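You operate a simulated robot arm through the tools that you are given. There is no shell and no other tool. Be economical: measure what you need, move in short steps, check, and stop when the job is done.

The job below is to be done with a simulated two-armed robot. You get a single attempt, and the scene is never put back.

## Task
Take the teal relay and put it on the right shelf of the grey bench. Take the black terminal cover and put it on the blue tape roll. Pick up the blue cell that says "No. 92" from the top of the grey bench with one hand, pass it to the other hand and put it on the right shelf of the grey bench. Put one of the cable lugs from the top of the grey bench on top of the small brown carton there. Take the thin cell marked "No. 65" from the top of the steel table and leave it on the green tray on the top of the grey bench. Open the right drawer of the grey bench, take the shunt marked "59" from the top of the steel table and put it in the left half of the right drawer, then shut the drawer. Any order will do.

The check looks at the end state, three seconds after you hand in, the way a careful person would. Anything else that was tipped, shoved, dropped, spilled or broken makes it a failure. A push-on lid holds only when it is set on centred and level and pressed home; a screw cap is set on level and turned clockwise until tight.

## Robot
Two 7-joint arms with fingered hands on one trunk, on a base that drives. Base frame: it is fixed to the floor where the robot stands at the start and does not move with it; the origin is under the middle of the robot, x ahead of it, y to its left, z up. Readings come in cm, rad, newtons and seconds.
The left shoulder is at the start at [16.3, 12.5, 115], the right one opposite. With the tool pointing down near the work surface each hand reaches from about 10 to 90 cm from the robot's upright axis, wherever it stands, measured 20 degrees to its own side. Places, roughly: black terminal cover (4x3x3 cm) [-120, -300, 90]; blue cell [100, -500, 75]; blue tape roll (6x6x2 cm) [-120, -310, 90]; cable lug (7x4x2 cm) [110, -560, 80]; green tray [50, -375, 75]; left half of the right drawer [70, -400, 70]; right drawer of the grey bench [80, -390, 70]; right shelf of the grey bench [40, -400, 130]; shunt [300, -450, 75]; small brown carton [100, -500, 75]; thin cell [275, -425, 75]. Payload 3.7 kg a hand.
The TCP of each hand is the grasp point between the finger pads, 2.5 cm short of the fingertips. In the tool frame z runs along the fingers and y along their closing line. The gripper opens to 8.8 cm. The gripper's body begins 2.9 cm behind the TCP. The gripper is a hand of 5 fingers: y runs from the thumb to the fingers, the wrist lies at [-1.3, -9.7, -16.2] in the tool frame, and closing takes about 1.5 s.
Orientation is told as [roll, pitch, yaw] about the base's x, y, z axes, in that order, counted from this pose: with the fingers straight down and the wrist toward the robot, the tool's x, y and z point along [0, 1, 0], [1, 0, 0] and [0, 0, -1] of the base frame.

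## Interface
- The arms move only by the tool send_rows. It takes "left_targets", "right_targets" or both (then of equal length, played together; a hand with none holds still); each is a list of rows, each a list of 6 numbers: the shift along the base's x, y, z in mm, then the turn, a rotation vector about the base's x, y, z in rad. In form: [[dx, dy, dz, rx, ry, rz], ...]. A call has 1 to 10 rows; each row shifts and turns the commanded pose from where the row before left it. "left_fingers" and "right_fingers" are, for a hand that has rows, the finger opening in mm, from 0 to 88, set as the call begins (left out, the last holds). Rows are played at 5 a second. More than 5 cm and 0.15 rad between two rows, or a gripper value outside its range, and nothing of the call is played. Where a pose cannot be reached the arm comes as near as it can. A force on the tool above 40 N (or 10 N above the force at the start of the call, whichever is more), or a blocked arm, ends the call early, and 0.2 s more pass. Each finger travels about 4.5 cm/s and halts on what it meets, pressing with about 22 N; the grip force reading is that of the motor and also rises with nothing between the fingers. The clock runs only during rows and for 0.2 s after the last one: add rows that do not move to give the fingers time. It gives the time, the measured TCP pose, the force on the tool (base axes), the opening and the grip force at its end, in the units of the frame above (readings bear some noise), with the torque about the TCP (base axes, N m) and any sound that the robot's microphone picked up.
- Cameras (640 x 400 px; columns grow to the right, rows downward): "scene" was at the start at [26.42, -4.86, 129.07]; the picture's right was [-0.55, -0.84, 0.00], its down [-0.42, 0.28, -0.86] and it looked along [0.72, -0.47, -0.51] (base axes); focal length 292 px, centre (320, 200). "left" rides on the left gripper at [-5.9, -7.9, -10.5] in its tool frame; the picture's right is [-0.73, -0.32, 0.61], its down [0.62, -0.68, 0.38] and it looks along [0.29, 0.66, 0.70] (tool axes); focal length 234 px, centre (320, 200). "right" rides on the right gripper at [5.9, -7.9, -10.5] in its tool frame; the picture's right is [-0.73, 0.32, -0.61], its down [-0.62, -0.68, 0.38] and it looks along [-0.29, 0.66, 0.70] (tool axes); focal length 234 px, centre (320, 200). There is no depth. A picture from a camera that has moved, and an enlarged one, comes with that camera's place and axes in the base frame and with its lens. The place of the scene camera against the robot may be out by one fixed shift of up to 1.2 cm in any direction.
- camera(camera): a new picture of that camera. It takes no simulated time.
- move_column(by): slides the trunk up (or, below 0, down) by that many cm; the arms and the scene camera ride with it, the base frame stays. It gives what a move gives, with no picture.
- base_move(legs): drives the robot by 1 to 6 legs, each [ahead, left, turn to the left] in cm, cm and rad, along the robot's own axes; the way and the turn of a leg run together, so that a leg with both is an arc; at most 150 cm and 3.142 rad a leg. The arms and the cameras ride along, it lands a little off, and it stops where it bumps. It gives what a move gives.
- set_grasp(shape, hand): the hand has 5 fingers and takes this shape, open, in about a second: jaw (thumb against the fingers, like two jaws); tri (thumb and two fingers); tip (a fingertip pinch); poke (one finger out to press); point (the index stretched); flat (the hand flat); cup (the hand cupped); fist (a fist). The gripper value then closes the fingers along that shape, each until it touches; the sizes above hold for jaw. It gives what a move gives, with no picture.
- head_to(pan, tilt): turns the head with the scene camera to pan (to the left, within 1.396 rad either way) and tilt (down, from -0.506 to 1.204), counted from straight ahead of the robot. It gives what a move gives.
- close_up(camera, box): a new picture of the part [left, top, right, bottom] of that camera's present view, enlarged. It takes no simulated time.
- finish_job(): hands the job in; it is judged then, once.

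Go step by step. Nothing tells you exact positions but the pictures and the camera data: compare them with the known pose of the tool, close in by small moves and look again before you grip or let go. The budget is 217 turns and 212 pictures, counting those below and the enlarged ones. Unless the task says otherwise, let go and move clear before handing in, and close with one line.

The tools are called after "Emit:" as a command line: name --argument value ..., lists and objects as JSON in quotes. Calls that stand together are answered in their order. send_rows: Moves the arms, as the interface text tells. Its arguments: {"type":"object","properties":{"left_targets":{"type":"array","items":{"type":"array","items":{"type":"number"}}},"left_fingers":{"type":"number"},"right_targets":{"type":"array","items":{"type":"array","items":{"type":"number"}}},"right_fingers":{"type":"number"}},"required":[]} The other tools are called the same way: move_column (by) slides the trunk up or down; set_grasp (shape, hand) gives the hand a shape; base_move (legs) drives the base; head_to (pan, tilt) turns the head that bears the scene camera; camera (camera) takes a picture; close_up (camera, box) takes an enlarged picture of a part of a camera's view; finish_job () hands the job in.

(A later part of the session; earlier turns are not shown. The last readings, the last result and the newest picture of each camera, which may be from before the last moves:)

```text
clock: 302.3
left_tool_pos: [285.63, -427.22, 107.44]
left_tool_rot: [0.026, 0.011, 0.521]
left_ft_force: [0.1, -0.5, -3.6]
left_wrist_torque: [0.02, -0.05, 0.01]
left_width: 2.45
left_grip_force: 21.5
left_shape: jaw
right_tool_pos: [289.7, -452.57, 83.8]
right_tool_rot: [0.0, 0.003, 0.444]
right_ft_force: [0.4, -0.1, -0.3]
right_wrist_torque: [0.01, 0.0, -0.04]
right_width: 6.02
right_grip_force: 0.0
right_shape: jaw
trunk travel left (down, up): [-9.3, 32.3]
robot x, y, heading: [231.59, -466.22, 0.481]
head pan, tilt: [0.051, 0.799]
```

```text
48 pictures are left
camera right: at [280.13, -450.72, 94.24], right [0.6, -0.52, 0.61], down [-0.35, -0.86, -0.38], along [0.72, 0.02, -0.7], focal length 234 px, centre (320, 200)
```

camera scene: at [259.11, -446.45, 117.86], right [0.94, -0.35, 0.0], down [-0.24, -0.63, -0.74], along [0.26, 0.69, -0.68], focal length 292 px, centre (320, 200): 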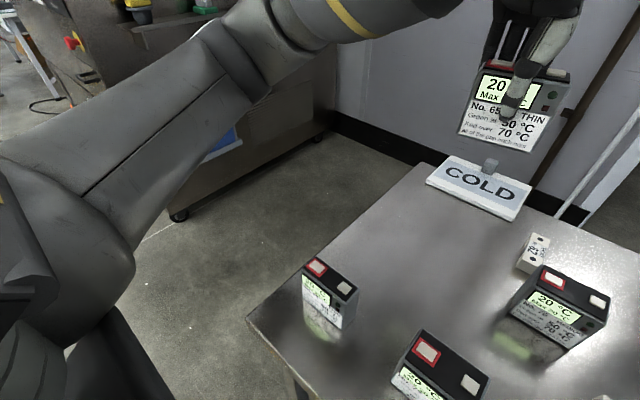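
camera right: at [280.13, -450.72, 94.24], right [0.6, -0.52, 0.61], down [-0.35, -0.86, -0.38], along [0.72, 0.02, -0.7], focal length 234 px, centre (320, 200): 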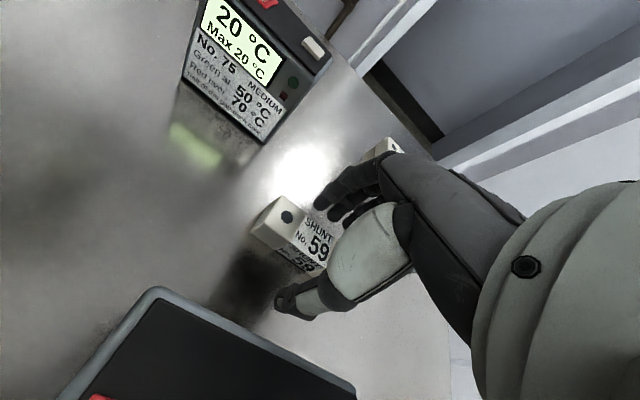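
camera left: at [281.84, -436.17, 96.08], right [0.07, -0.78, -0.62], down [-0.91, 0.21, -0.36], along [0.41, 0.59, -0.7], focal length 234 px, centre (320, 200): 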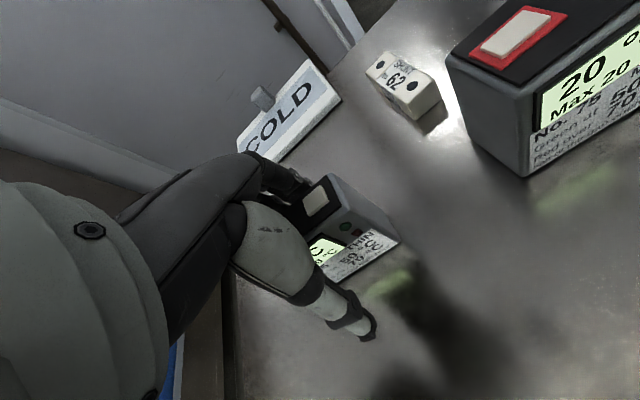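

Emit:
send_rows --right_targets '[[0, 0, -2, 0, 0, 0], [0, 0, 0, 0, 0, 0], [0, 0, 0, 0, 0, 0], [0, 0, 0, 0, 0, 0], [0, 0, 0, 0, 0, 0], [0, 0, 0, 0, 0, 0], [0, 0, 0, 0, 0, 0]]' --right_fingers 0

Emit:
send_rows --right_targets '[[0, 0, 20, 0, 0, 0], [0, 0, 40, 0, 0, 0], [0, 0, 40, 0, 0, 0], [0, 0, 40, 0, 0, 0], [0, 0, 40, 0, 0, 0], [0, 0, 40, 0, 0, 0], [0, 0, 0, 0, 0, 0]]'

Emit:
camera --camera "right"

```text
clock: 303.9
left_tool_pos: [285.7, -427.11, 107.62]
left_tool_rot: [0.026, 0.013, 0.521]
left_ft_force: [1.3, 0.7, -3.4]
left_wrist_torque: [-0.06, 0.04, -0.02]
left_width: 2.47
left_grip_force: 22.2
left_shape: jaw
right_tool_pos: [289.91, -452.51, 83.57]
right_tool_rot: [-0.001, 0.004, 0.446]
right_ft_force: [-0.7, 0.1, -0.4]
right_wrist_torque: [-0.04, 0.0, 0.04]
right_width: 2.09
right_grip_force: 21.8
right_shape: jaw
trunk travel left (down, up): [-9.3, 32.3]
robot x, y, heading: [231.63, -466.63, 0.479]
head pan, tilt: [0.051, 0.799]
```

```text
clock: 305.5
left_tool_pos: [285.78, -427.12, 107.61]
left_tool_rot: [0.027, 0.014, 0.522]
left_ft_force: [-0.6, -0.4, -4.3]
left_wrist_torque: [-0.01, 0.03, 0.02]
left_width: 2.46
left_grip_force: 21.5
left_shape: jaw
right_tool_pos: [290.01, -452.57, 105.54]
right_tool_rot: [0.001, 0.003, 0.445]
right_ft_force: [-0.1, -0.4, -2.1]
right_wrist_torque: [-0.03, -0.01, 0.01]
right_width: 2.08
right_grip_force: 22.3
right_shape: jaw
trunk travel left (down, up): [-9.3, 32.3]
robot x, y, heading: [231.68, -466.87, 0.478]
head pan, tilt: [0.051, 0.799]
```

```text
47 pictures are left
camera right: at [280.33, -450.72, 116.03], right [0.61, -0.52, 0.61], down [-0.35, -0.86, -0.38], along [0.72, 0.02, -0.7], focal length 234 px, centre (320, 200)
```

right: 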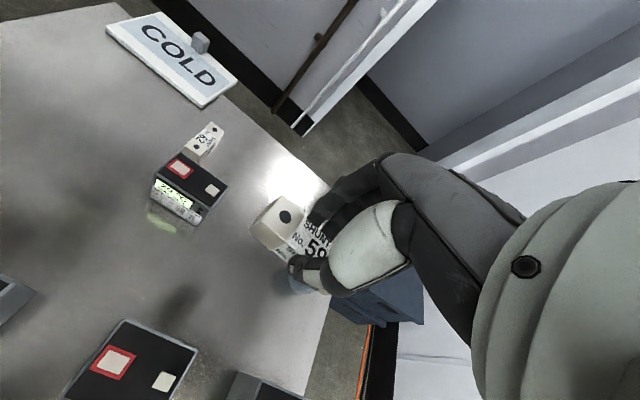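

Both parts are held. I'll back off, turn round and return to the open drawer.

Emit:
base_move --legs '[[-15, 0, 0], [0, 0, 3.141], [5, -117, 0]]'

Emit:
head_to --pan -0.2 --tilt 0.85

Emit:
camera --camera "scene"

```text
clock: 320.1
left_tool_pos: [99.08, -425.24, 107.45]
left_tool_rot: [0.025, 0.012, -2.503]
left_ft_force: [0.5, -0.8, -3.0]
left_wrist_torque: [-0.04, 0.01, -0.02]
left_width: 2.41
left_grip_force: 22.0
left_shape: jaw
right_tool_pos: [91.88, -400.66, 105.44]
right_tool_rot: [-0.001, 0.002, -2.579]
right_ft_force: [1.0, -0.1, -1.9]
right_wrist_torque: [-0.01, 0.03, -0.04]
right_width: 2.07
right_grip_force: 22.2
right_shape: jaw
trunk travel left (down, up): [-9.3, 32.3]
robot x, y, heading: [147.88, -379.55, -2.547]
head pan, tilt: [0.051, 0.799]
```

```text
clock: 320.8
left_tool_pos: [99.22, -425.36, 107.45]
left_tool_rot: [0.026, 0.014, -2.501]
left_ft_force: [-0.2, -0.8, -3.2]
left_wrist_torque: [0.01, 0.01, -0.01]
left_width: 2.38
left_grip_force: 22.3
left_shape: jaw
right_tool_pos: [91.85, -400.53, 105.52]
right_tool_rot: [-0.001, 0.001, -2.58]
right_ft_force: [0.0, 0.4, -2.1]
right_wrist_torque: [0.03, 0.01, -0.03]
right_width: 2.05
right_grip_force: 21.9
right_shape: jaw
trunk travel left (down, up): [-9.3, 32.3]
robot x, y, heading: [147.95, -379.47, -2.545]
head pan, tilt: [-0.201, 0.85]
```

```text
46 pictures are left
camera scene: at [124.22, -402.66, 118.0], right [-0.95, 0.3, 0.0], down [0.2, 0.63, -0.75], along [-0.23, -0.71, -0.66], focal length 292 px, centre (320, 200)
```

scene: 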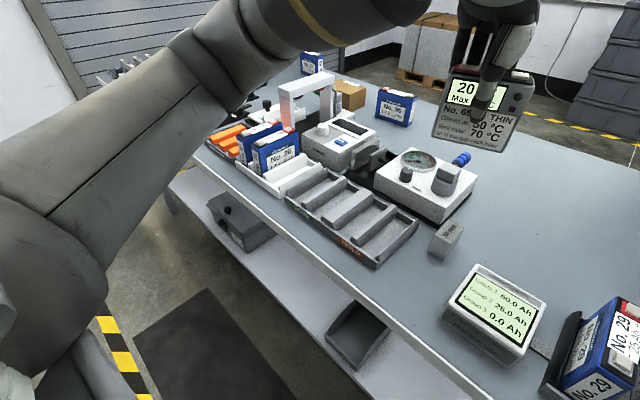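

Emit:
base_move --legs '[[-10, 0, -0.105]]'

Emit:
head_to --pan -1.1 --tilt 0.85

Emit:
camera --camera "scene"

```text
clock: 322.0
left_tool_pos: [103.04, -414.48, 107.58]
left_tool_rot: [0.026, 0.012, -2.612]
left_ft_force: [0.6, 0.1, -2.9]
left_wrist_torque: [-0.03, 0.02, -0.02]
left_width: 2.4
left_grip_force: 21.8
left_shape: jaw
right_tool_pos: [98.67, -389.17, 105.41]
right_tool_rot: [0.0, 0.003, -2.688]
right_ft_force: [0.3, 0.3, -0.6]
right_wrist_torque: [0.0, -0.02, 0.02]
right_width: 2.06
right_grip_force: 21.6
right_shape: jaw
trunk travel left (down, up): [-9.3, 32.3]
robot x, y, heading: [156.99, -374.65, -2.656]
head pan, tilt: [-0.201, 0.85]
```

```text
clock: 323.2
left_tool_pos: [103.2, -414.53, 107.49]
left_tool_rot: [0.027, 0.014, -2.61]
left_ft_force: [-0.5, -0.9, -2.5]
left_wrist_torque: [0.0, -0.03, 0.01]
left_width: 2.42
left_grip_force: 21.4
left_shape: jaw
right_tool_pos: [98.56, -389.19, 105.53]
right_tool_rot: [0.0, 0.003, -2.688]
right_ft_force: [0.1, 0.6, -0.8]
right_wrist_torque: [0.01, 0.03, 0.03]
right_width: 2.04
right_grip_force: 22.1
right_shape: jaw
trunk travel left (down, up): [-9.3, 32.3]
robot x, y, heading: [156.65, -374.85, -2.655]
head pan, tilt: [-1.1, 0.85]
```

```text
45 pictures are left
camera scene: at [130.46, -394.65, 118.0], right [-0.91, 0.41, 0.0], down [0.27, 0.6, -0.75], along [-0.31, -0.68, -0.66], focal length 292 px, centre (320, 200)
```

scene: 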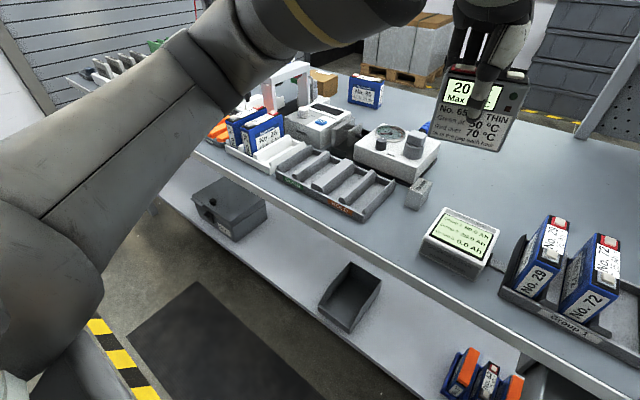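

Emit:
camera --camera "right"

```text
44 pictures are left
camera right: at [108.27, -391.05, 116.03], right [-0.61, 0.51, 0.61], down [0.34, 0.86, -0.38], along [-0.72, -0.03, -0.7], focal length 234 px, centre (320, 200)
```

right: 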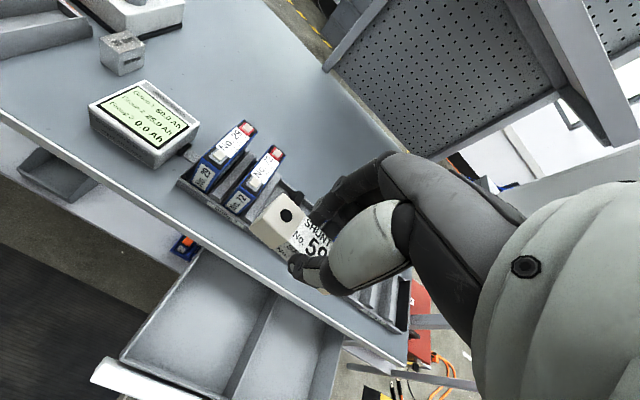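

I can see the drawer's left half, centred near [99, -383]. I'll back off 12 cm for reach and bring the shunt over it.

Emit:
base_move --legs '[[-12, 0, 0]]'

Emit:
send_rows --right_targets '[[-35, -10, 0, 0, 0, 0.04], [-35, -5, 0, 0, 0, 0], [-25, 20, 0, 0, 0, 0], [0, 0, -45, 0, 0, 0], [0, 0, -45, 0, 0, 0], [0, 0, -45, 0, 0, 0], [0, 0, -30, 0, 0, 0], [0, 0, 0, 0, 0, 0]]'

Emit:
camera --camera "right"

```text
clock: 324.4
left_tool_pos: [113.69, -408.83, 107.53]
left_tool_rot: [0.028, 0.013, -2.611]
left_ft_force: [-1.4, 0.4, -2.5]
left_wrist_torque: [-0.01, -0.02, -0.02]
left_width: 2.39
left_grip_force: 22.3
left_shape: jaw
right_tool_pos: [109.23, -383.37, 105.47]
right_tool_rot: [-0.001, 0.003, -2.69]
right_ft_force: [0.8, 0.1, -2.3]
right_wrist_torque: [0.02, 0.08, 0.03]
right_width: 2.05
right_grip_force: 21.7
right_shape: jaw
trunk travel left (down, up): [-9.3, 32.3]
robot x, y, heading: [167.56, -369.06, -2.657]
head pan, tilt: [-1.1, 0.85]
```

```text
clock: 326.2
left_tool_pos: [113.51, -408.84, 107.57]
left_tool_rot: [0.026, 0.012, -2.614]
left_ft_force: [0.3, 0.6, -3.1]
left_wrist_torque: [0.0, 0.0, -0.01]
left_width: 2.41
left_grip_force: 21.8
left_shape: jaw
right_tool_pos: [99.73, -382.96, 89.08]
right_tool_rot: [0.0, 0.002, -2.652]
right_ft_force: [-0.1, 0.3, -1.3]
right_wrist_torque: [-0.03, -0.01, 0.01]
right_width: 2.03
right_grip_force: 22.1
right_shape: jaw
trunk travel left (down, up): [-9.3, 32.3]
robot x, y, heading: [167.21, -368.72, -2.653]
head pan, tilt: [-1.1, 0.85]
```

```text
43 pictures are left
camera right: at [109.42, -384.54, 99.54], right [-0.63, 0.49, 0.61], down [0.31, 0.87, -0.38], along [-0.71, -0.05, -0.7], focal length 234 px, centre (320, 200)
```

right: 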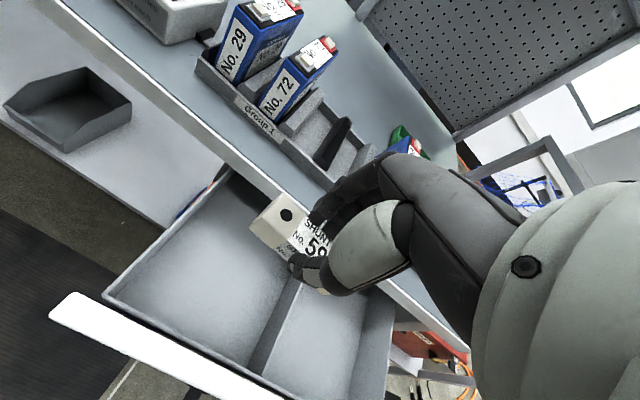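

Emit:
send_rows --right_targets '[[5, -9, -40, 0, 0, 0], [0, 0, -45, 0, 0, 0], [0, 0, -45, 0, 0, 0], [0, 0, -30, 0, 0, 0], [0, 0, -15, 0, 0, 0], [0, 0, 0, 0, 0, 0]]'

Emit:
camera --camera "right"

```text
clock: 327.6
left_tool_pos: [113.7, -408.9, 107.66]
left_tool_rot: [0.026, 0.014, -2.613]
left_ft_force: [0.5, -0.9, -2.9]
left_wrist_torque: [-0.02, -0.03, 0.0]
left_width: 2.41
left_grip_force: 22.1
left_shape: jaw
right_tool_pos: [100.02, -383.93, 71.5]
right_tool_rot: [-0.001, 0.003, -2.649]
right_ft_force: [-0.6, -0.2, -1.6]
right_wrist_torque: [0.03, 0.0, -0.01]
right_width: 2.08
right_grip_force: 21.7
right_shape: jaw
trunk travel left (down, up): [-9.3, 32.3]
robot x, y, heading: [167.14, -368.89, -2.655]
head pan, tilt: [-1.1, 0.85]
```

```text
42 pictures are left
camera right: at [109.75, -385.42, 82.01], right [-0.63, 0.49, 0.61], down [0.31, 0.87, -0.38], along [-0.71, -0.05, -0.7], focal length 234 px, centre (320, 200)
```

right: 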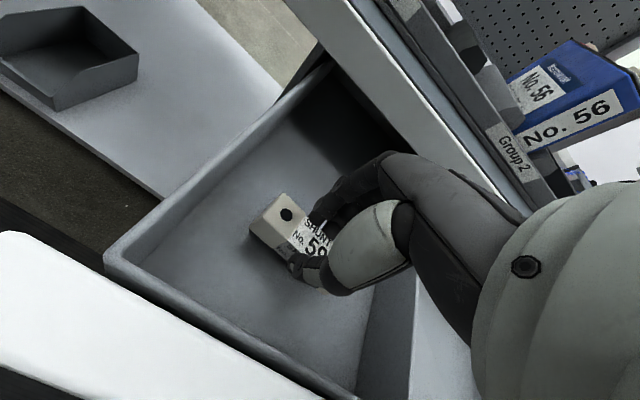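

Emit:
send_rows --right_targets '[[0, 0, -8, 0, 0, 0], [0, 0, -8, 0, 0, 0], [0, 0, -8, 0, 0, 0], [0, 0, -6, 0, 0, 0], [0, 0, 0, 0, 0, 0]]'

Emit:
camera --camera "right"

```text
clock: 329.0
left_tool_pos: [113.74, -408.84, 107.45]
left_tool_rot: [0.026, 0.017, -2.613]
left_ft_force: [-1.1, 1.0, -4.1]
left_wrist_torque: [-0.01, 0.01, 0.03]
left_width: 2.37
left_grip_force: 22.1
left_shape: jaw
right_tool_pos: [99.65, -384.21, 69.5]
right_tool_rot: [0.006, -0.025, -2.648]
right_ft_force: [-0.9, 1.7, 25.6]
right_wrist_torque: [0.04, 0.04, 0.04]
right_width: 2.35
right_grip_force: 22.6
right_shape: jaw
trunk travel left (down, up): [-9.3, 32.3]
robot x, y, heading: [167.31, -368.97, -2.656]
head pan, tilt: [-1.1, 0.85]
stopped in row 5 (right hand): the force on the tool passed its limit (the readings are from after the stop); the commanded pose is now the measured one
```

```text
41 pictures are left
camera right: at [109.54, -385.57, 79.81], right [-0.62, 0.5, 0.61], down [0.3, 0.87, -0.4], along [-0.73, -0.07, -0.68], focal length 234 px, centre (320, 200)
```

right: 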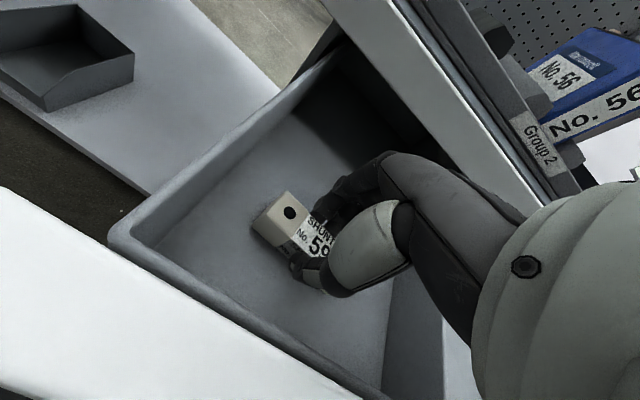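

Emit:
send_rows --right_targets '[[0, 0, 3, 0, 0, 0], [0, 0, 0, 0, 0, 0], [0, 0, 0, 0, 0, 0], [0, 0, 0, 0, 0, 0], [0, 0, 0, 0, 0, 0]]' --right_fingers 55

Emit:
send_rows --right_targets '[[0, 0, 15, 0, 0, 0], [0, 0, 30, 0, 0, 0], [0, 0, 40, 0, 0, 0], [0, 0, 45, 0, 0, 0], [0, 0, 45, 0, 0, 0], [0, 0, 45, 0, 0, 0], [40, 21, 0, 0, 0, 0], [40, 21, 0, 0, 0, 0], [40, 21, 0, 0, 0, 0], [0, 0, 0, 0, 0, 0]]'

Emit:
camera --camera "right"

```text
clock: 330.2
left_tool_pos: [113.49, -408.79, 107.46]
left_tool_rot: [0.026, 0.014, -2.613]
left_ft_force: [-0.1, 0.2, -3.4]
left_wrist_torque: [0.0, -0.02, 0.0]
left_width: 2.4
left_grip_force: 22.3
left_shape: jaw
right_tool_pos: [99.83, -383.95, 69.21]
right_tool_rot: [0.003, -0.01, -2.65]
right_ft_force: [0.1, 0.0, -0.3]
right_wrist_torque: [-0.01, 0.01, 0.01]
right_width: 5.44
right_grip_force: 0.0
right_shape: jaw
trunk travel left (down, up): [-9.3, 32.3]
robot x, y, heading: [167.33, -368.46, -2.655]
head pan, tilt: [-1.1, 0.85]
```

```text
clock: 332.4
left_tool_pos: [113.66, -408.85, 107.63]
left_tool_rot: [0.027, 0.015, -2.612]
left_ft_force: [0.0, 0.4, -3.8]
left_wrist_torque: [0.01, 0.0, -0.01]
left_width: 2.4
left_grip_force: 21.9
left_shape: jaw
right_tool_pos: [107.14, -380.18, 91.23]
right_tool_rot: [0.004, -0.009, -2.65]
right_ft_force: [-0.4, -0.1, 0.6]
right_wrist_torque: [0.01, -0.01, 0.01]
right_width: 5.46
right_grip_force: 0.0
right_shape: jaw
right hand out of reach, approached as far as the arm can: row 8, 9
trunk travel left (down, up): [-9.3, 32.3]
robot x, y, heading: [167.33, -368.95, -2.651]
head pan, tilt: [-1.1, 0.85]
```

```text
40 pictures are left
camera right: at [116.85, -381.67, 101.71], right [-0.62, 0.49, 0.61], down [0.3, 0.87, -0.39], along [-0.72, -0.06, -0.69], focal length 234 px, centre (320, 200)
```

right: 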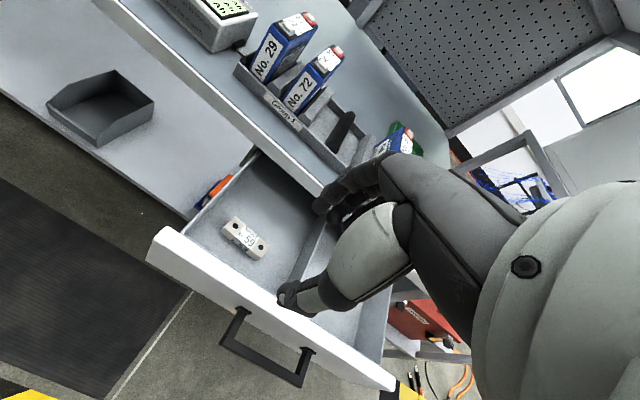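

The shunt lies in the left half. Next I'll place the closed right hand in front of the handle and push the drawer shut.

Emit:
base_move --legs '[[-15, -8, 0]]'

Emit:
send_rows --right_targets '[[0, 0, -40, 0, 0, 0], [0, 0, -40, 0, 0, 0], [0, 0, -40, 0, 0, 0], [0, 0, -40, 0, 0, 0], [0, 0, -40, 0, 0, 0], [0, 0, 0, 0, 0, 0]]' --right_fingers 0

Emit:
camera --camera "right"

```text
clock: 333.9
left_tool_pos: [123.33, -394.74, 107.55]
left_tool_rot: [0.026, 0.014, -2.613]
left_ft_force: [0.4, 0.5, -3.0]
left_wrist_torque: [-0.02, 0.01, -0.01]
left_width: 2.39
left_grip_force: 21.9
left_shape: jaw
right_tool_pos: [116.72, -366.28, 91.29]
right_tool_rot: [0.003, -0.01, -2.649]
right_ft_force: [1.0, 0.0, 0.6]
right_wrist_torque: [0.01, -0.01, 0.01]
right_width: 5.45
right_grip_force: 0.0
right_shape: jaw
trunk travel left (down, up): [-9.3, 32.3]
robot x, y, heading: [177.04, -354.65, -2.657]
head pan, tilt: [-1.1, 0.85]
```

```text
clock: 335.2
left_tool_pos: [123.37, -394.75, 107.53]
left_tool_rot: [0.026, 0.014, -2.614]
left_ft_force: [-0.4, -0.6, -3.1]
left_wrist_torque: [0.01, -0.01, 0.0]
left_width: 2.41
left_grip_force: 21.6
left_shape: jaw
right_tool_pos: [116.85, -366.34, 71.3]
right_tool_rot: [0.004, -0.01, -2.649]
right_ft_force: [-0.3, -0.2, 1.4]
right_wrist_torque: [0.01, -0.01, 0.0]
right_width: 0.01
right_grip_force: 21.7
right_shape: jaw
trunk travel left (down, up): [-9.3, 32.3]
robot x, y, heading: [177.01, -355.19, -2.659]
head pan, tilt: [-1.1, 0.85]
```

```text
39 pictures are left
camera right: at [126.69, -367.69, 81.72], right [-0.62, 0.49, 0.61], down [0.3, 0.87, -0.39], along [-0.72, -0.06, -0.69], focal length 234 px, centre (320, 200)
```

right: 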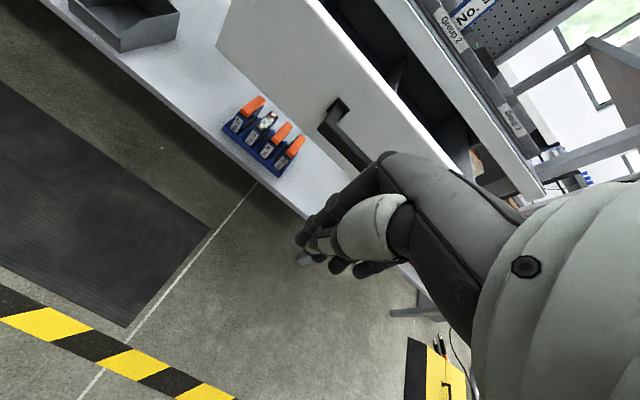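

Emit:
base_move --legs '[[16, 0, 0]]'

Emit:
base_move --legs '[[8, 0, 0]]'

Emit:
camera --camera "right"

```text
clock: 336.6
left_tool_pos: [109.54, -402.19, 107.57]
left_tool_rot: [0.026, 0.014, -2.61]
left_ft_force: [0.0, -0.6, -2.9]
left_wrist_torque: [-0.04, 0.0, 0.0]
left_width: 2.42
left_grip_force: 22.1
left_shape: jaw
right_tool_pos: [103.09, -373.77, 71.22]
right_tool_rot: [0.005, -0.009, -2.646]
right_ft_force: [0.0, 0.1, 0.2]
right_wrist_torque: [0.02, -0.01, 0.04]
right_width: 0.01
right_grip_force: 22.1
right_shape: jaw
trunk travel left (down, up): [-9.3, 32.3]
robot x, y, heading: [162.88, -362.19, -2.655]
head pan, tilt: [-1.1, 0.85]
```

```text
clock: 337.7
left_tool_pos: [102.54, -406.05, 107.57]
left_tool_rot: [0.026, 0.016, -2.612]
left_ft_force: [0.2, 0.7, -3.5]
left_wrist_torque: [0.02, -0.03, 0.04]
left_width: 2.39
left_grip_force: 21.4
left_shape: jaw
right_tool_pos: [96.11, -377.58, 71.18]
right_tool_rot: [0.004, -0.009, -2.647]
right_ft_force: [0.1, 0.4, -0.3]
right_wrist_torque: [0.02, -0.01, -0.05]
right_width: 0.0
right_grip_force: 21.6
right_shape: jaw
trunk travel left (down, up): [-9.3, 32.3]
robot x, y, heading: [156.07, -366.12, -2.647]
head pan, tilt: [-1.1, 0.85]
```

```text
38 pictures are left
camera right: at [105.9, -378.8, 81.68], right [-0.63, 0.49, 0.61], down [0.3, 0.87, -0.39], along [-0.72, -0.06, -0.69], focal length 234 px, centre (320, 200)
```

right: 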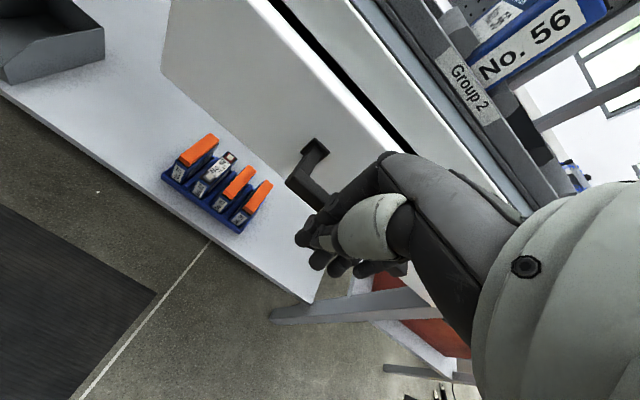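

Emit:
send_rows --right_targets '[[-9, -5, 0, 0, 0, 0], [-9, -5, 0, 0, 0, 0], [-9, -5, 0, 0, 0, 0], [0, 0, 0, 0, 0, 0]]'

Emit:
camera --camera "right"

```text
clock: 338.7
left_tool_pos: [102.66, -406.05, 107.52]
left_tool_rot: [0.027, 0.014, -2.61]
left_ft_force: [0.6, -1.0, -3.0]
left_wrist_torque: [0.0, -0.02, 0.01]
left_width: 2.39
left_grip_force: 21.8
left_shape: jaw
right_tool_pos: [93.43, -378.81, 71.14]
right_tool_rot: [0.004, -0.009, -2.648]
right_ft_force: [-0.3, -0.1, -0.4]
right_wrist_torque: [0.04, 0.0, 0.0]
right_width: 0.01
right_grip_force: 22.5
right_shape: jaw
trunk travel left (down, up): [-9.3, 32.3]
robot x, y, heading: [155.84, -366.13, -2.657]
head pan, tilt: [-1.1, 0.85]
```

```text
37 pictures are left
camera right: at [103.16, -380.27, 81.67], right [-0.62, 0.49, 0.61], down [0.3, 0.87, -0.39], along [-0.72, -0.06, -0.69], focal length 234 px, centre (320, 200)
```

right: 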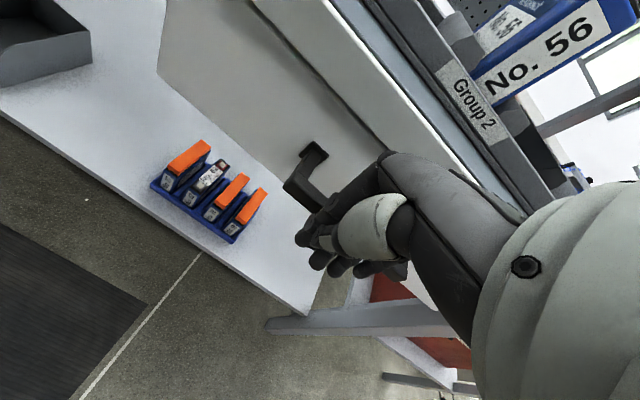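

Emit:
send_rows --right_targets '[[-5, -3, 0, 0, 0, 0], [-5, -3, 0, 0, 0, 0], [0, 0, 0, 0, 0, 0]]'

Emit:
close_up --camera "right" --box '[150, 0, 470, 240]'

```text
clock: 339.5
left_tool_pos: [102.67, -405.89, 107.57]
left_tool_rot: [0.027, 0.013, -2.612]
left_ft_force: [0.2, 0.0, -3.3]
left_wrist_torque: [0.01, -0.01, 0.03]
left_width: 2.4
left_grip_force: 21.7
left_shape: jaw
right_tool_pos: [92.49, -379.44, 71.29]
right_tool_rot: [0.004, -0.009, -2.648]
right_ft_force: [6.5, 4.0, 3.4]
right_wrist_torque: [0.02, 0.02, -0.06]
right_width: 0.02
right_grip_force: 21.8
right_shape: jaw
trunk travel left (down, up): [-9.3, 32.3]
robot x, y, heading: [156.44, -365.96, -2.652]
head pan, tilt: [-1.1, 0.85]
```

```text
1.67 times, centred on (310, 120) of right
camera zoom: at [102.32, -380.83, 81.76], right [-0.63, 0.49, 0.61], down [0.3, 0.87, -0.39], along [-0.72, -0.06, -0.69], focal length 390 px, centre (337, 333)
```

zoom: 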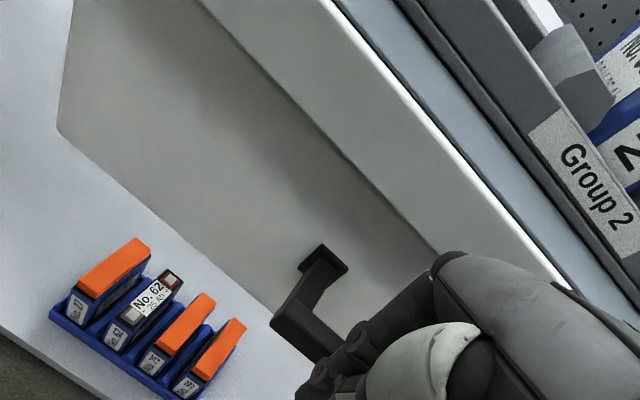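

The drawer is shut. I'll back off, raise the right hand, and go to the tray with the cell.

Emit:
base_move --legs '[[-14, 0, 0]]'

Emit:
send_rows --right_targets '[[0, 0, 45, 0, 0, 0], [0, 0, 45, 0, 0, 0], [0, 0, 45, 0, 0, 0], [0, 0, 45, 0, 0, 0], [0, 0, 45, 0, 0, 0], [0, 0, 45, 0, 0, 0], [0, 0, 45, 0, 0, 0], [0, 0, 45, 0, 0, 0], [0, 0, 0, 0, 0, 0]]'

Emit:
base_move --legs '[[20, -33, 0]]'

Emit:
camera --camera "left"

```text
clock: 340.9
left_tool_pos: [115.25, -399.17, 107.56]
left_tool_rot: [0.025, 0.015, -2.612]
left_ft_force: [-0.1, 0.6, -2.4]
left_wrist_torque: [0.03, 0.03, -0.03]
left_width: 2.41
left_grip_force: 21.5
left_shape: jaw
right_tool_pos: [105.04, -372.56, 71.37]
right_tool_rot: [0.003, -0.009, -2.648]
right_ft_force: [0.6, 0.0, -0.2]
right_wrist_torque: [0.03, -0.02, 0.01]
right_width: 0.0
right_grip_force: 22.1
right_shape: jaw
trunk travel left (down, up): [-9.3, 32.3]
robot x, y, heading: [168.78, -358.96, -2.657]
head pan, tilt: [-1.1, 0.85]
```

```text
clock: 342.9
left_tool_pos: [115.2, -399.15, 107.59]
left_tool_rot: [0.026, 0.014, -2.612]
left_ft_force: [-1.0, -0.2, -2.6]
left_wrist_torque: [-0.04, -0.02, 0.03]
left_width: 2.41
left_grip_force: 21.5
left_shape: jaw
right_tool_pos: [104.96, -372.71, 107.36]
right_tool_rot: [0.003, -0.006, -2.651]
right_ft_force: [-0.7, -0.2, 0.1]
right_wrist_torque: [-0.01, 0.02, -0.01]
right_width: 0.0
right_grip_force: 22.5
right_shape: jaw
trunk travel left (down, up): [-9.3, 32.3]
robot x, y, heading: [168.7, -359.41, -2.65]
head pan, tilt: [-1.1, 0.85]
```

```text
clock: 345.3
left_tool_pos: [81.71, -378.97, 107.52]
left_tool_rot: [0.026, 0.017, -2.614]
left_ft_force: [0.9, 0.0, -3.4]
left_wrist_torque: [-0.01, 0.03, -0.01]
left_width: 2.42
left_grip_force: 22.1
left_shape: jaw
right_tool_pos: [71.39, -352.6, 107.27]
right_tool_rot: [0.003, -0.009, -2.652]
right_ft_force: [0.6, -1.1, 0.1]
right_wrist_torque: [0.01, -0.03, -0.01]
right_width: 0.01
right_grip_force: 21.8
right_shape: jaw
trunk travel left (down, up): [-9.3, 32.3]
robot x, y, heading: [135.45, -338.93, -2.656]
head pan, tilt: [-1.1, 0.85]
```

```text
35 pictures are left
camera left: at [85.29, -369.82, 118.06], right [-0.07, 0.78, -0.62], down [0.91, -0.2, -0.36], along [-0.4, -0.59, -0.7], focal length 234 px, centre (320, 200)
```

left: 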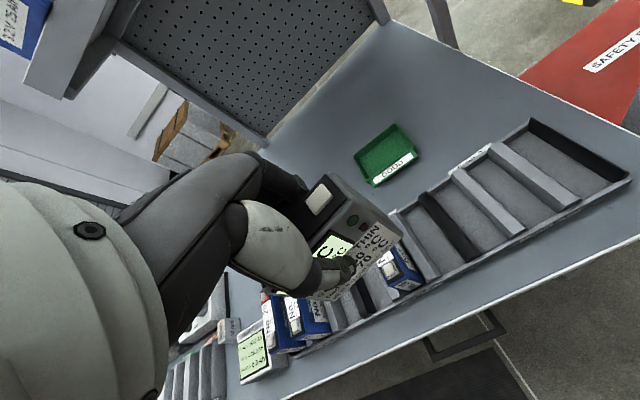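

Emit:
send_rows --right_targets '[[40, 10, 0, 0, 0, 0], [40, 10, 0, 0, 0, 0], [40, 10, 0, 0, 0, 0], [40, 10, 0, 0, 0, 0], [0, 0, 0, 0, 0, 0]]'

Emit:
base_move --legs '[[18, 0, 0]]'

Emit:
camera --camera "left"

```text
clock: 346.1
left_tool_pos: [81.74, -379.26, 107.26]
left_tool_rot: [0.028, 0.02, -2.614]
left_ft_force: [0.3, -0.3, -3.4]
left_wrist_torque: [0.03, 0.01, 0.03]
left_width: 2.4
left_grip_force: 22.0
left_shape: jaw
right_tool_pos: [81.23, -349.98, 107.06]
right_tool_rot: [0.002, 0.003, -2.674]
right_ft_force: [-0.6, -0.2, 0.0]
right_wrist_torque: [-0.04, 0.01, 0.0]
right_width: 0.0
right_grip_force: 21.9
right_shape: jaw
right hand out of reach, approached as far as the arm can: row 3
trunk travel left (down, up): [-9.3, 32.3]
robot x, y, heading: [135.23, -339.41, -2.654]
head pan, tilt: [-1.1, 0.85]
stopped in row 3 (right hand): the force on the tool passed its limit (the readings are from after the stop); the commanded pose is now the measured one
```

```text
clock: 347.7
left_tool_pos: [66.26, -387.05, 107.7]
left_tool_rot: [0.028, 0.015, -2.619]
left_ft_force: [-0.6, -1.0, -2.7]
left_wrist_torque: [0.01, 0.01, 0.0]
left_width: 2.37
left_grip_force: 21.4
left_shape: jaw
right_tool_pos: [66.1, -357.73, 107.45]
right_tool_rot: [-0.008, -0.011, -2.677]
right_ft_force: [-11.9, -7.7, -15.3]
right_wrist_torque: [1.12, 0.31, -0.99]
right_width: 0.02
right_grip_force: 22.1
right_shape: jaw
trunk travel left (down, up): [-9.3, 32.3]
robot x, y, heading: [119.51, -347.72, -2.661]
head pan, tilt: [-1.1, 0.85]
stopped in leg 1: the robot was blocked; the commanded pose is now the measured one
```

```text
34 pictures are left
camera left: at [69.87, -377.72, 118.21], right [-0.07, 0.78, -0.62], down [0.91, -0.21, -0.36], along [-0.41, -0.59, -0.7], focal length 234 px, centre (320, 200)
```

left: 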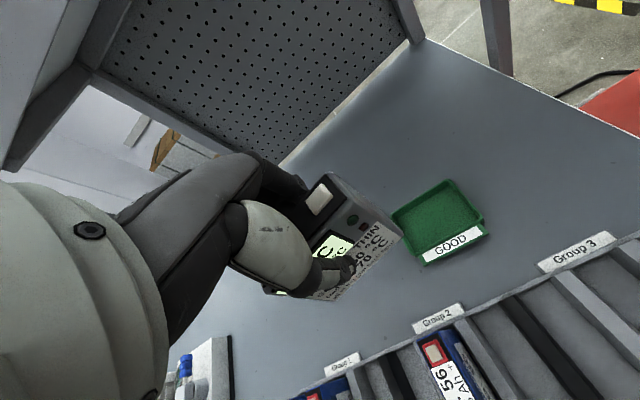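

Emit:
head_to --pan -0.6 --tilt 0.6

Emit:
camera --camera "scene"

Emit:
camera --camera "right"

```text
clock: 348.6
left_tool_pos: [66.29, -387.03, 107.7]
left_tool_rot: [0.026, 0.013, -2.618]
left_ft_force: [0.8, -0.2, -3.0]
left_wrist_torque: [0.0, -0.01, -0.02]
left_width: 2.39
left_grip_force: 21.6
left_shape: jaw
right_tool_pos: [65.84, -357.66, 107.5]
right_tool_rot: [0.001, -0.003, -2.688]
right_ft_force: [0.8, -0.1, 0.2]
right_wrist_torque: [0.01, 0.02, -0.03]
right_width: 0.02
right_grip_force: 22.1
right_shape: jaw
trunk travel left (down, up): [-9.3, 32.3]
robot x, y, heading: [119.59, -347.75, -2.659]
head pan, tilt: [-0.6, 0.6]
```

```text
33 pictures are left
camera scene: at [91.3, -365.56, 118.46], right [-0.7, 0.72, 0.0], down [0.45, 0.44, -0.77], along [-0.56, -0.54, -0.63], focal length 292 px, centre (320, 200)
```

scene: 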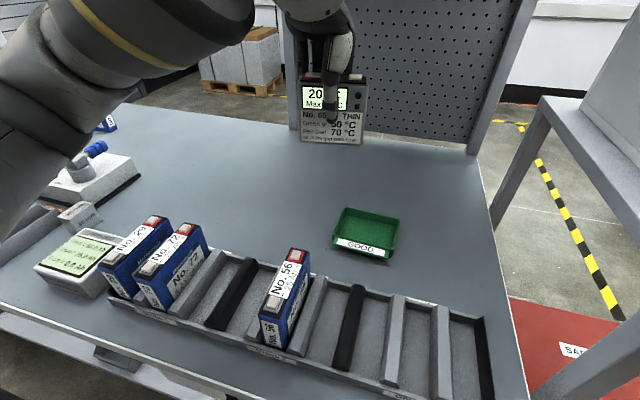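

```text
32 pictures are left
camera right: at [75.48, -359.44, 118.01], right [-0.61, 0.51, 0.61], down [0.34, 0.86, -0.39], along [-0.72, -0.03, -0.7], focal length 234 px, centre (320, 200)
```

right: 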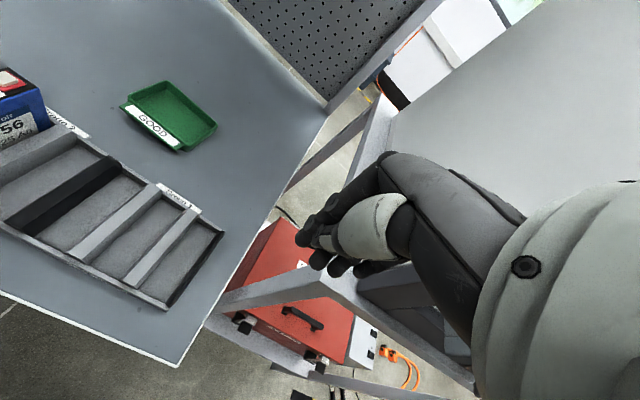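

The right hand brushed the cabinet stand next to the bench. I'll slide left away from it, then bring the cell over the tray.

Emit:
base_move --legs '[[0, 9, 0]]'

Emit:
send_rows --left_targets '[[-35, 0, 0, 0, 0, 0], [-35, 5, 0, 0, 0, -0.02], [-30, 5, 0, 0, 0, -0.02], [-20, 2, -10, 0, 0, 0], [0, 0, -40, 0, 0, 0], [0, 0, -40, 0, 0, 0], [0, 0, 0, 0, 0, 0]]'

Emit:
camera --camera "left"

```text
clock: 349.8
left_tool_pos: [70.62, -395.43, 107.62]
left_tool_rot: [0.022, 0.013, -2.616]
left_ft_force: [-0.6, 0.4, -2.9]
left_wrist_torque: [0.01, -0.04, 0.0]
left_width: 2.38
left_grip_force: 22.3
left_shape: jaw
right_tool_pos: [70.02, -366.16, 107.56]
right_tool_rot: [0.001, -0.001, -2.687]
right_ft_force: [0.5, 0.5, -0.8]
right_wrist_torque: [0.04, 0.0, -0.01]
right_width: 0.03
right_grip_force: 21.7
right_shape: jaw
trunk travel left (down, up): [-9.3, 32.3]
robot x, y, heading: [123.82, -355.95, -2.654]
head pan, tilt: [-0.6, 0.6]
```

```text
clock: 351.4
left_tool_pos: [58.33, -394.16, 98.62]
left_tool_rot: [0.027, 0.012, -2.657]
left_ft_force: [0.5, -0.2, -2.7]
left_wrist_torque: [0.04, -0.01, 0.01]
left_width: 2.42
left_grip_force: 22.0
left_shape: jaw
right_tool_pos: [69.75, -365.84, 107.62]
right_tool_rot: [0.008, -0.004, -2.694]
right_ft_force: [-1.0, 0.8, 0.1]
right_wrist_torque: [0.0, -0.01, 0.03]
right_width: 0.01
right_grip_force: 22.1
right_shape: jaw
trunk travel left (down, up): [-9.3, 32.3]
robot x, y, heading: [124.14, -355.67, -2.658]
head pan, tilt: [-0.6, 0.6]
```

```text
31 pictures are left
camera left: at [62.43, -384.97, 109.22], right [-0.04, 0.78, -0.62], down [0.9, -0.24, -0.36], along [-0.43, -0.57, -0.7], focal length 234 px, centre (320, 200)
```

left: 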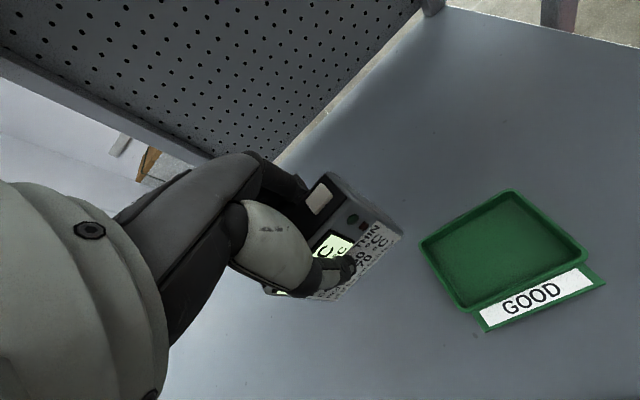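

Emit:
send_rows --left_targets '[[-13, 40, 0, 0, 0, 0], [-14, 42, 0, 0, 0, 0], [0, 0, -40, 0, 0, 0], [0, 0, -40, 0, 0, 0], [0, 0, -35, 0, 0, 0], [0, 0, 0, 0, 0, 0]]'

Emit:
camera --camera "left"

Emit:
camera --camera "scene"

```text
clock: 352.9
left_tool_pos: [54.72, -384.86, 91.05]
left_tool_rot: [0.036, -0.061, -2.673]
left_ft_force: [-0.6, 0.1, -3.5]
left_wrist_torque: [0.03, 0.02, -0.04]
left_width: 2.39
left_grip_force: 22.0
left_shape: jaw
right_tool_pos: [69.88, -364.4, 107.89]
right_tool_rot: [0.014, -0.005, -2.701]
right_ft_force: [0.0, -0.2, -0.3]
right_wrist_torque: [-0.05, -0.03, -0.01]
right_width: 0.0
right_grip_force: 22.0
right_shape: jaw
trunk travel left (down, up): [-9.3, 32.3]
robot x, y, heading: [124.05, -355.55, -2.664]
head pan, tilt: [-0.6, 0.6]
stopped in row 6 (left hand): the arm was blocked; the commanded pose is now the measured one
```

```text
30 pictures are left
camera left: at [59.41, -375.23, 100.91], right [-0.06, 0.76, -0.65], down [0.88, -0.27, -0.4], along [-0.48, -0.6, -0.64], focal length 234 px, centre (320, 200)
```

left: 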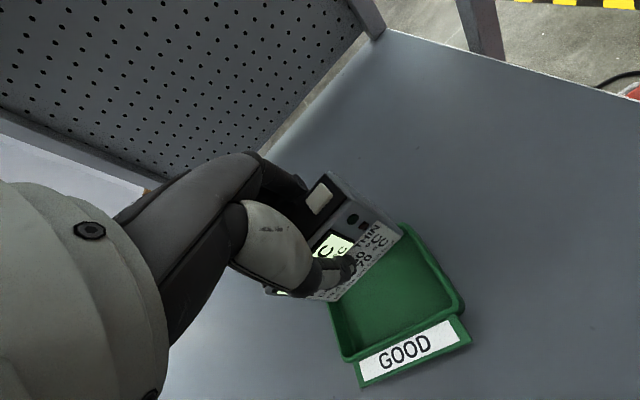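

```text
29 pictures are left
camera scene: at [92.82, -366.94, 119.51], right [-0.06, 1.0, -0.01], down [0.56, 0.03, -0.83], along [-0.82, -0.06, -0.56], focal length 292 px, centre (320, 200)
```

scene: 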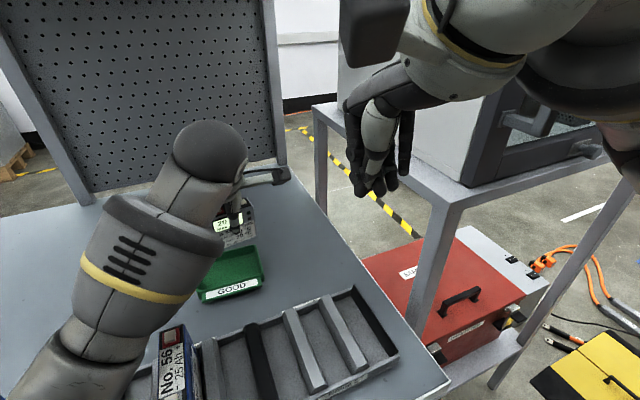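

The left arm was blocked, probably by its elbow near the rack. I'll raise it, lift the trunk, and check.

Emit:
send_rows --left_targets '[[0, 0, 30, 0, 0, 0], [0, 0, 40, 0, 0, 0], [0, 0, 40, 0, 0, 0], [0, 0, 0, 0, 0, 0]]'

Emit:
move_column --by 10

Emit:
camera --camera "scene"

```text
clock: 353.9
left_tool_pos: [54.92, -385.67, 99.85]
left_tool_rot: [0.028, -0.027, -2.665]
left_ft_force: [0.2, 0.1, -4.2]
left_wrist_torque: [0.04, -0.01, 0.02]
left_width: 2.41
left_grip_force: 21.8
left_shape: jaw
right_tool_pos: [69.61, -365.54, 107.23]
right_tool_rot: [0.007, 0.007, -2.7]
right_ft_force: [0.1, 0.5, 0.8]
right_wrist_torque: [-0.01, 0.02, 0.0]
right_width: 0.0
right_grip_force: 22.3
right_shape: jaw
trunk travel left (down, up): [-9.3, 32.3]
robot x, y, heading: [123.67, -355.9, -2.666]
head pan, tilt: [-0.6, 0.6]
```

```text
clock: 355.3
left_tool_pos: [54.29, -386.1, 109.65]
left_tool_rot: [0.026, -0.021, -2.665]
left_ft_force: [-0.7, 0.3, -3.8]
left_wrist_torque: [0.02, 0.0, 0.05]
left_width: 2.41
left_grip_force: 21.8
left_shape: jaw
right_tool_pos: [68.83, -365.9, 117.16]
right_tool_rot: [0.008, 0.01, -2.697]
right_ft_force: [-0.4, -0.8, -0.1]
right_wrist_torque: [0.01, -0.03, 0.07]
right_width: 0.03
right_grip_force: 22.6
right_shape: jaw
trunk travel left (down, up): [-19.3, 22.3]
robot x, y, heading: [123.55, -355.94, -2.659]
head pan, tilt: [-0.6, 0.6]
```

```text
28 pictures are left
camera scene: at [101.37, -361.96, 130.61], right [0.12, 0.99, 0.0], down [0.56, -0.07, -0.82], along [-0.82, 0.1, -0.57], focal length 292 px, centre (320, 200)
```

scene: 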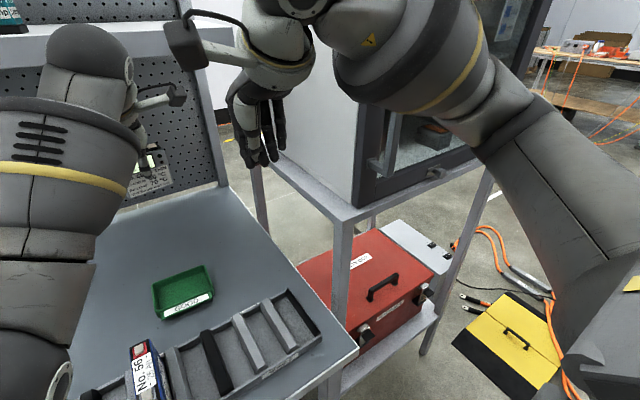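

Emit:
send_rows --left_targets '[[6, 1, -40, 0, 0, 0], [6, 0, -40, 0, 0, 0], [0, 0, -40, 0, 0, 0], [0, 0, 0, 0, 0, 0]]'

Emit:
head_to --pan 0.3 --tilt 0.8

Emit:
camera --camera "scene"

```text
clock: 356.3
left_tool_pos: [55.47, -385.79, 97.96]
left_tool_rot: [0.027, -0.027, -2.664]
left_ft_force: [0.0, -0.9, -3.1]
left_wrist_torque: [-0.04, 0.01, -0.02]
left_width: 2.41
left_grip_force: 21.8
left_shape: jaw
right_tool_pos: [69.16, -365.91, 117.34]
right_tool_rot: [0.008, 0.007, -2.699]
right_ft_force: [-0.6, 0.0, 0.0]
right_wrist_torque: [-0.02, 0.0, -0.01]
right_width: 0.01
right_grip_force: 22.3
right_shape: jaw
trunk travel left (down, up): [-19.3, 22.3]
robot x, y, heading: [123.66, -356.05, -2.661]
head pan, tilt: [-0.6, 0.6]
```

```text
clock: 357.5
left_tool_pos: [55.64, -385.73, 97.83]
left_tool_rot: [0.028, -0.023, -2.664]
left_ft_force: [0.8, -0.4, -3.3]
left_wrist_torque: [0.0, 0.01, -0.03]
left_width: 2.4
left_grip_force: 22.6
left_shape: jaw
right_tool_pos: [69.11, -365.76, 117.45]
right_tool_rot: [0.006, 0.011, -2.7]
right_ft_force: [1.0, 0.0, -0.5]
right_wrist_torque: [-0.01, -0.01, -0.02]
right_width: 0.01
right_grip_force: 21.5
right_shape: jaw
trunk travel left (down, up): [-19.3, 22.3]
robot x, y, heading: [123.59, -355.56, -2.66]
head pan, tilt: [0.3, 0.799]
```

```text
27 pictures are left
camera scene: at [104.57, -368.62, 128.99], right [-0.7, 0.71, 0.0], down [0.51, 0.5, -0.7], along [-0.5, -0.49, -0.72], focal length 292 px, centre (320, 200)
```

scene: 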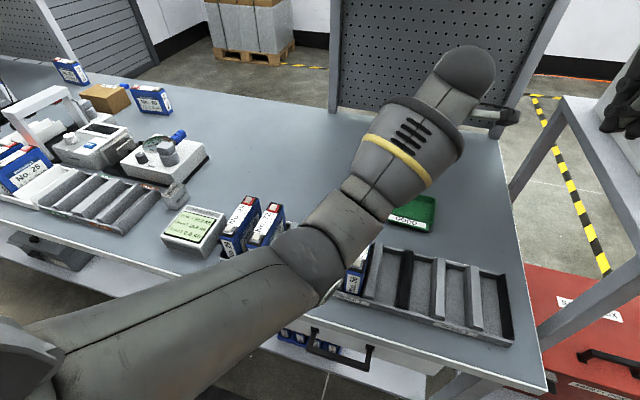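

The rack cells are still standing and the drawer is closed. I'll raise the trunk more, retract the right hand and ease forward so the left arm comes straighter and higher.

Emit:
send_rows --left_targets '[[0, 0, 40, 0, 0, 0], [0, 0, 0, 0, 0, 0]]'

Emit:
move_column --by 8

Emit:
send_rows --right_targets '[[35, 18, 0, 0, 0, 0], [35, 18, 0, 0, 0, 0], [10, 5, 0, 0, 0, 0]]'

Emit:
base_move --legs '[[7, 0, 0]]'

Emit:
send_rows --left_targets '[[35, 18, 0, 0, 0, 0], [27, 14, -10, 0, 0, 0], [0, 0, -40, 0, 0, 0], [0, 0, -40, 0, 0, 0], [0, 0, -40, 0, 0, 0], [0, 0, 0, 0, 0, 0]]'

Emit:
camera --camera "scene"

```text
clock: 358.1
left_tool_pos: [55.37, -386.05, 101.96]
left_tool_rot: [0.026, -0.026, -2.667]
left_ft_force: [0.6, 0.1, -3.6]
left_wrist_torque: [-0.02, 0.03, -0.04]
left_width: 2.39
left_grip_force: 22.1
left_shape: jaw
right_tool_pos: [68.97, -365.76, 117.19]
right_tool_rot: [0.008, 0.009, -2.698]
right_ft_force: [0.1, -0.9, 0.2]
right_wrist_torque: [0.02, 0.01, 0.0]
right_width: 0.0
right_grip_force: 22.3
right_shape: jaw
trunk travel left (down, up): [-19.3, 22.3]
robot x, y, heading: [123.6, -355.23, -2.664]
head pan, tilt: [0.3, 0.799]
```

```text
clock: 359.2
left_tool_pos: [55.46, -385.98, 109.63]
left_tool_rot: [0.028, -0.023, -2.665]
left_ft_force: [0.7, -0.2, -3.1]
left_wrist_torque: [0.0, 0.01, 0.01]
left_width: 2.41
left_grip_force: 21.6
left_shape: jaw
right_tool_pos: [69.01, -365.76, 125.18]
right_tool_rot: [0.007, 0.011, -2.697]
right_ft_force: [0.7, 0.0, -0.7]
right_wrist_torque: [-0.01, -0.01, 0.02]
right_width: 0.0
right_grip_force: 22.2
right_shape: jaw
trunk travel left (down, up): [-27.3, 14.3]
robot x, y, heading: [123.29, -355.76, -2.663]
head pan, tilt: [0.3, 0.799]
```

```text
clock: 360.1
left_tool_pos: [55.7, -385.93, 109.84]
left_tool_rot: [0.027, -0.025, -2.665]
left_ft_force: [-0.3, 0.7, -3.8]
left_wrist_torque: [0.0, -0.02, 0.01]
left_width: 2.41
left_grip_force: 21.5
left_shape: jaw
right_tool_pos: [77.09, -361.68, 125.22]
right_tool_rot: [0.007, 0.008, -2.699]
right_ft_force: [-0.1, 0.5, 0.0]
right_wrist_torque: [0.01, 0.0, 0.0]
right_width: 0.0
right_grip_force: 22.0
right_shape: jaw
trunk travel left (down, up): [-27.3, 14.3]
robot x, y, heading: [123.6, -355.74, -2.659]
head pan, tilt: [0.3, 0.799]
```

```text
clock: 361.1
left_tool_pos: [49.44, -389.16, 109.93]
left_tool_rot: [0.027, -0.025, -2.665]
left_ft_force: [-0.2, -0.4, -2.4]
left_wrist_torque: [0.02, -0.05, 0.0]
left_width: 2.41
left_grip_force: 22.0
left_shape: jaw
right_tool_pos: [70.94, -364.9, 125.17]
right_tool_rot: [0.007, 0.009, -2.7]
right_ft_force: [-0.3, -0.3, -0.1]
right_wrist_torque: [0.0, -0.01, -0.01]
right_width: 0.01
right_grip_force: 22.1
right_shape: jaw
trunk travel left (down, up): [-27.3, 14.3]
robot x, y, heading: [117.52, -358.96, -2.666]
head pan, tilt: [0.3, 0.799]
```

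```text
clock: 362.5
left_tool_pos: [55.81, -385.92, 96.85]
left_tool_rot: [0.028, -0.026, -2.665]
left_ft_force: [-0.1, -0.8, -3.6]
left_wrist_torque: [0.0, -0.04, -0.02]
left_width: 2.36
left_grip_force: 22.0
left_shape: jaw
right_tool_pos: [70.93, -364.8, 125.35]
right_tool_rot: [0.007, 0.007, -2.7]
right_ft_force: [-0.3, 0.4, -0.7]
right_wrist_torque: [-0.02, 0.0, 0.03]
right_width: 0.01
right_grip_force: 22.2
right_shape: jaw
trunk travel left (down, up): [-27.3, 14.3]
robot x, y, heading: [117.47, -358.96, -2.657]
head pan, tilt: [0.3, 0.799]
```

```text
26 pictures are left
camera scene: at [105.24, -368.28, 137.41], right [-0.7, 0.71, 0.0], down [0.51, 0.5, -0.7], along [-0.5, -0.49, -0.72], focal length 292 px, centre (320, 200)
```

scene: 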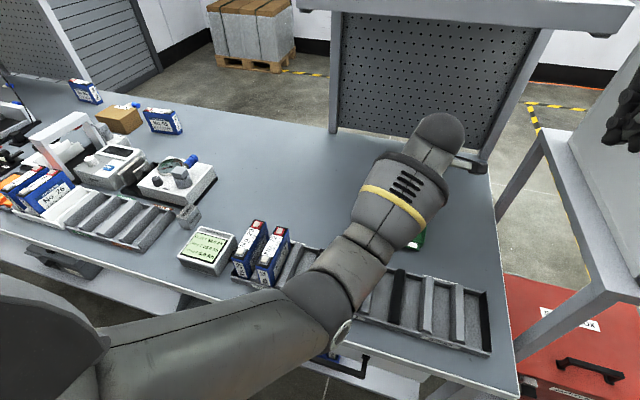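

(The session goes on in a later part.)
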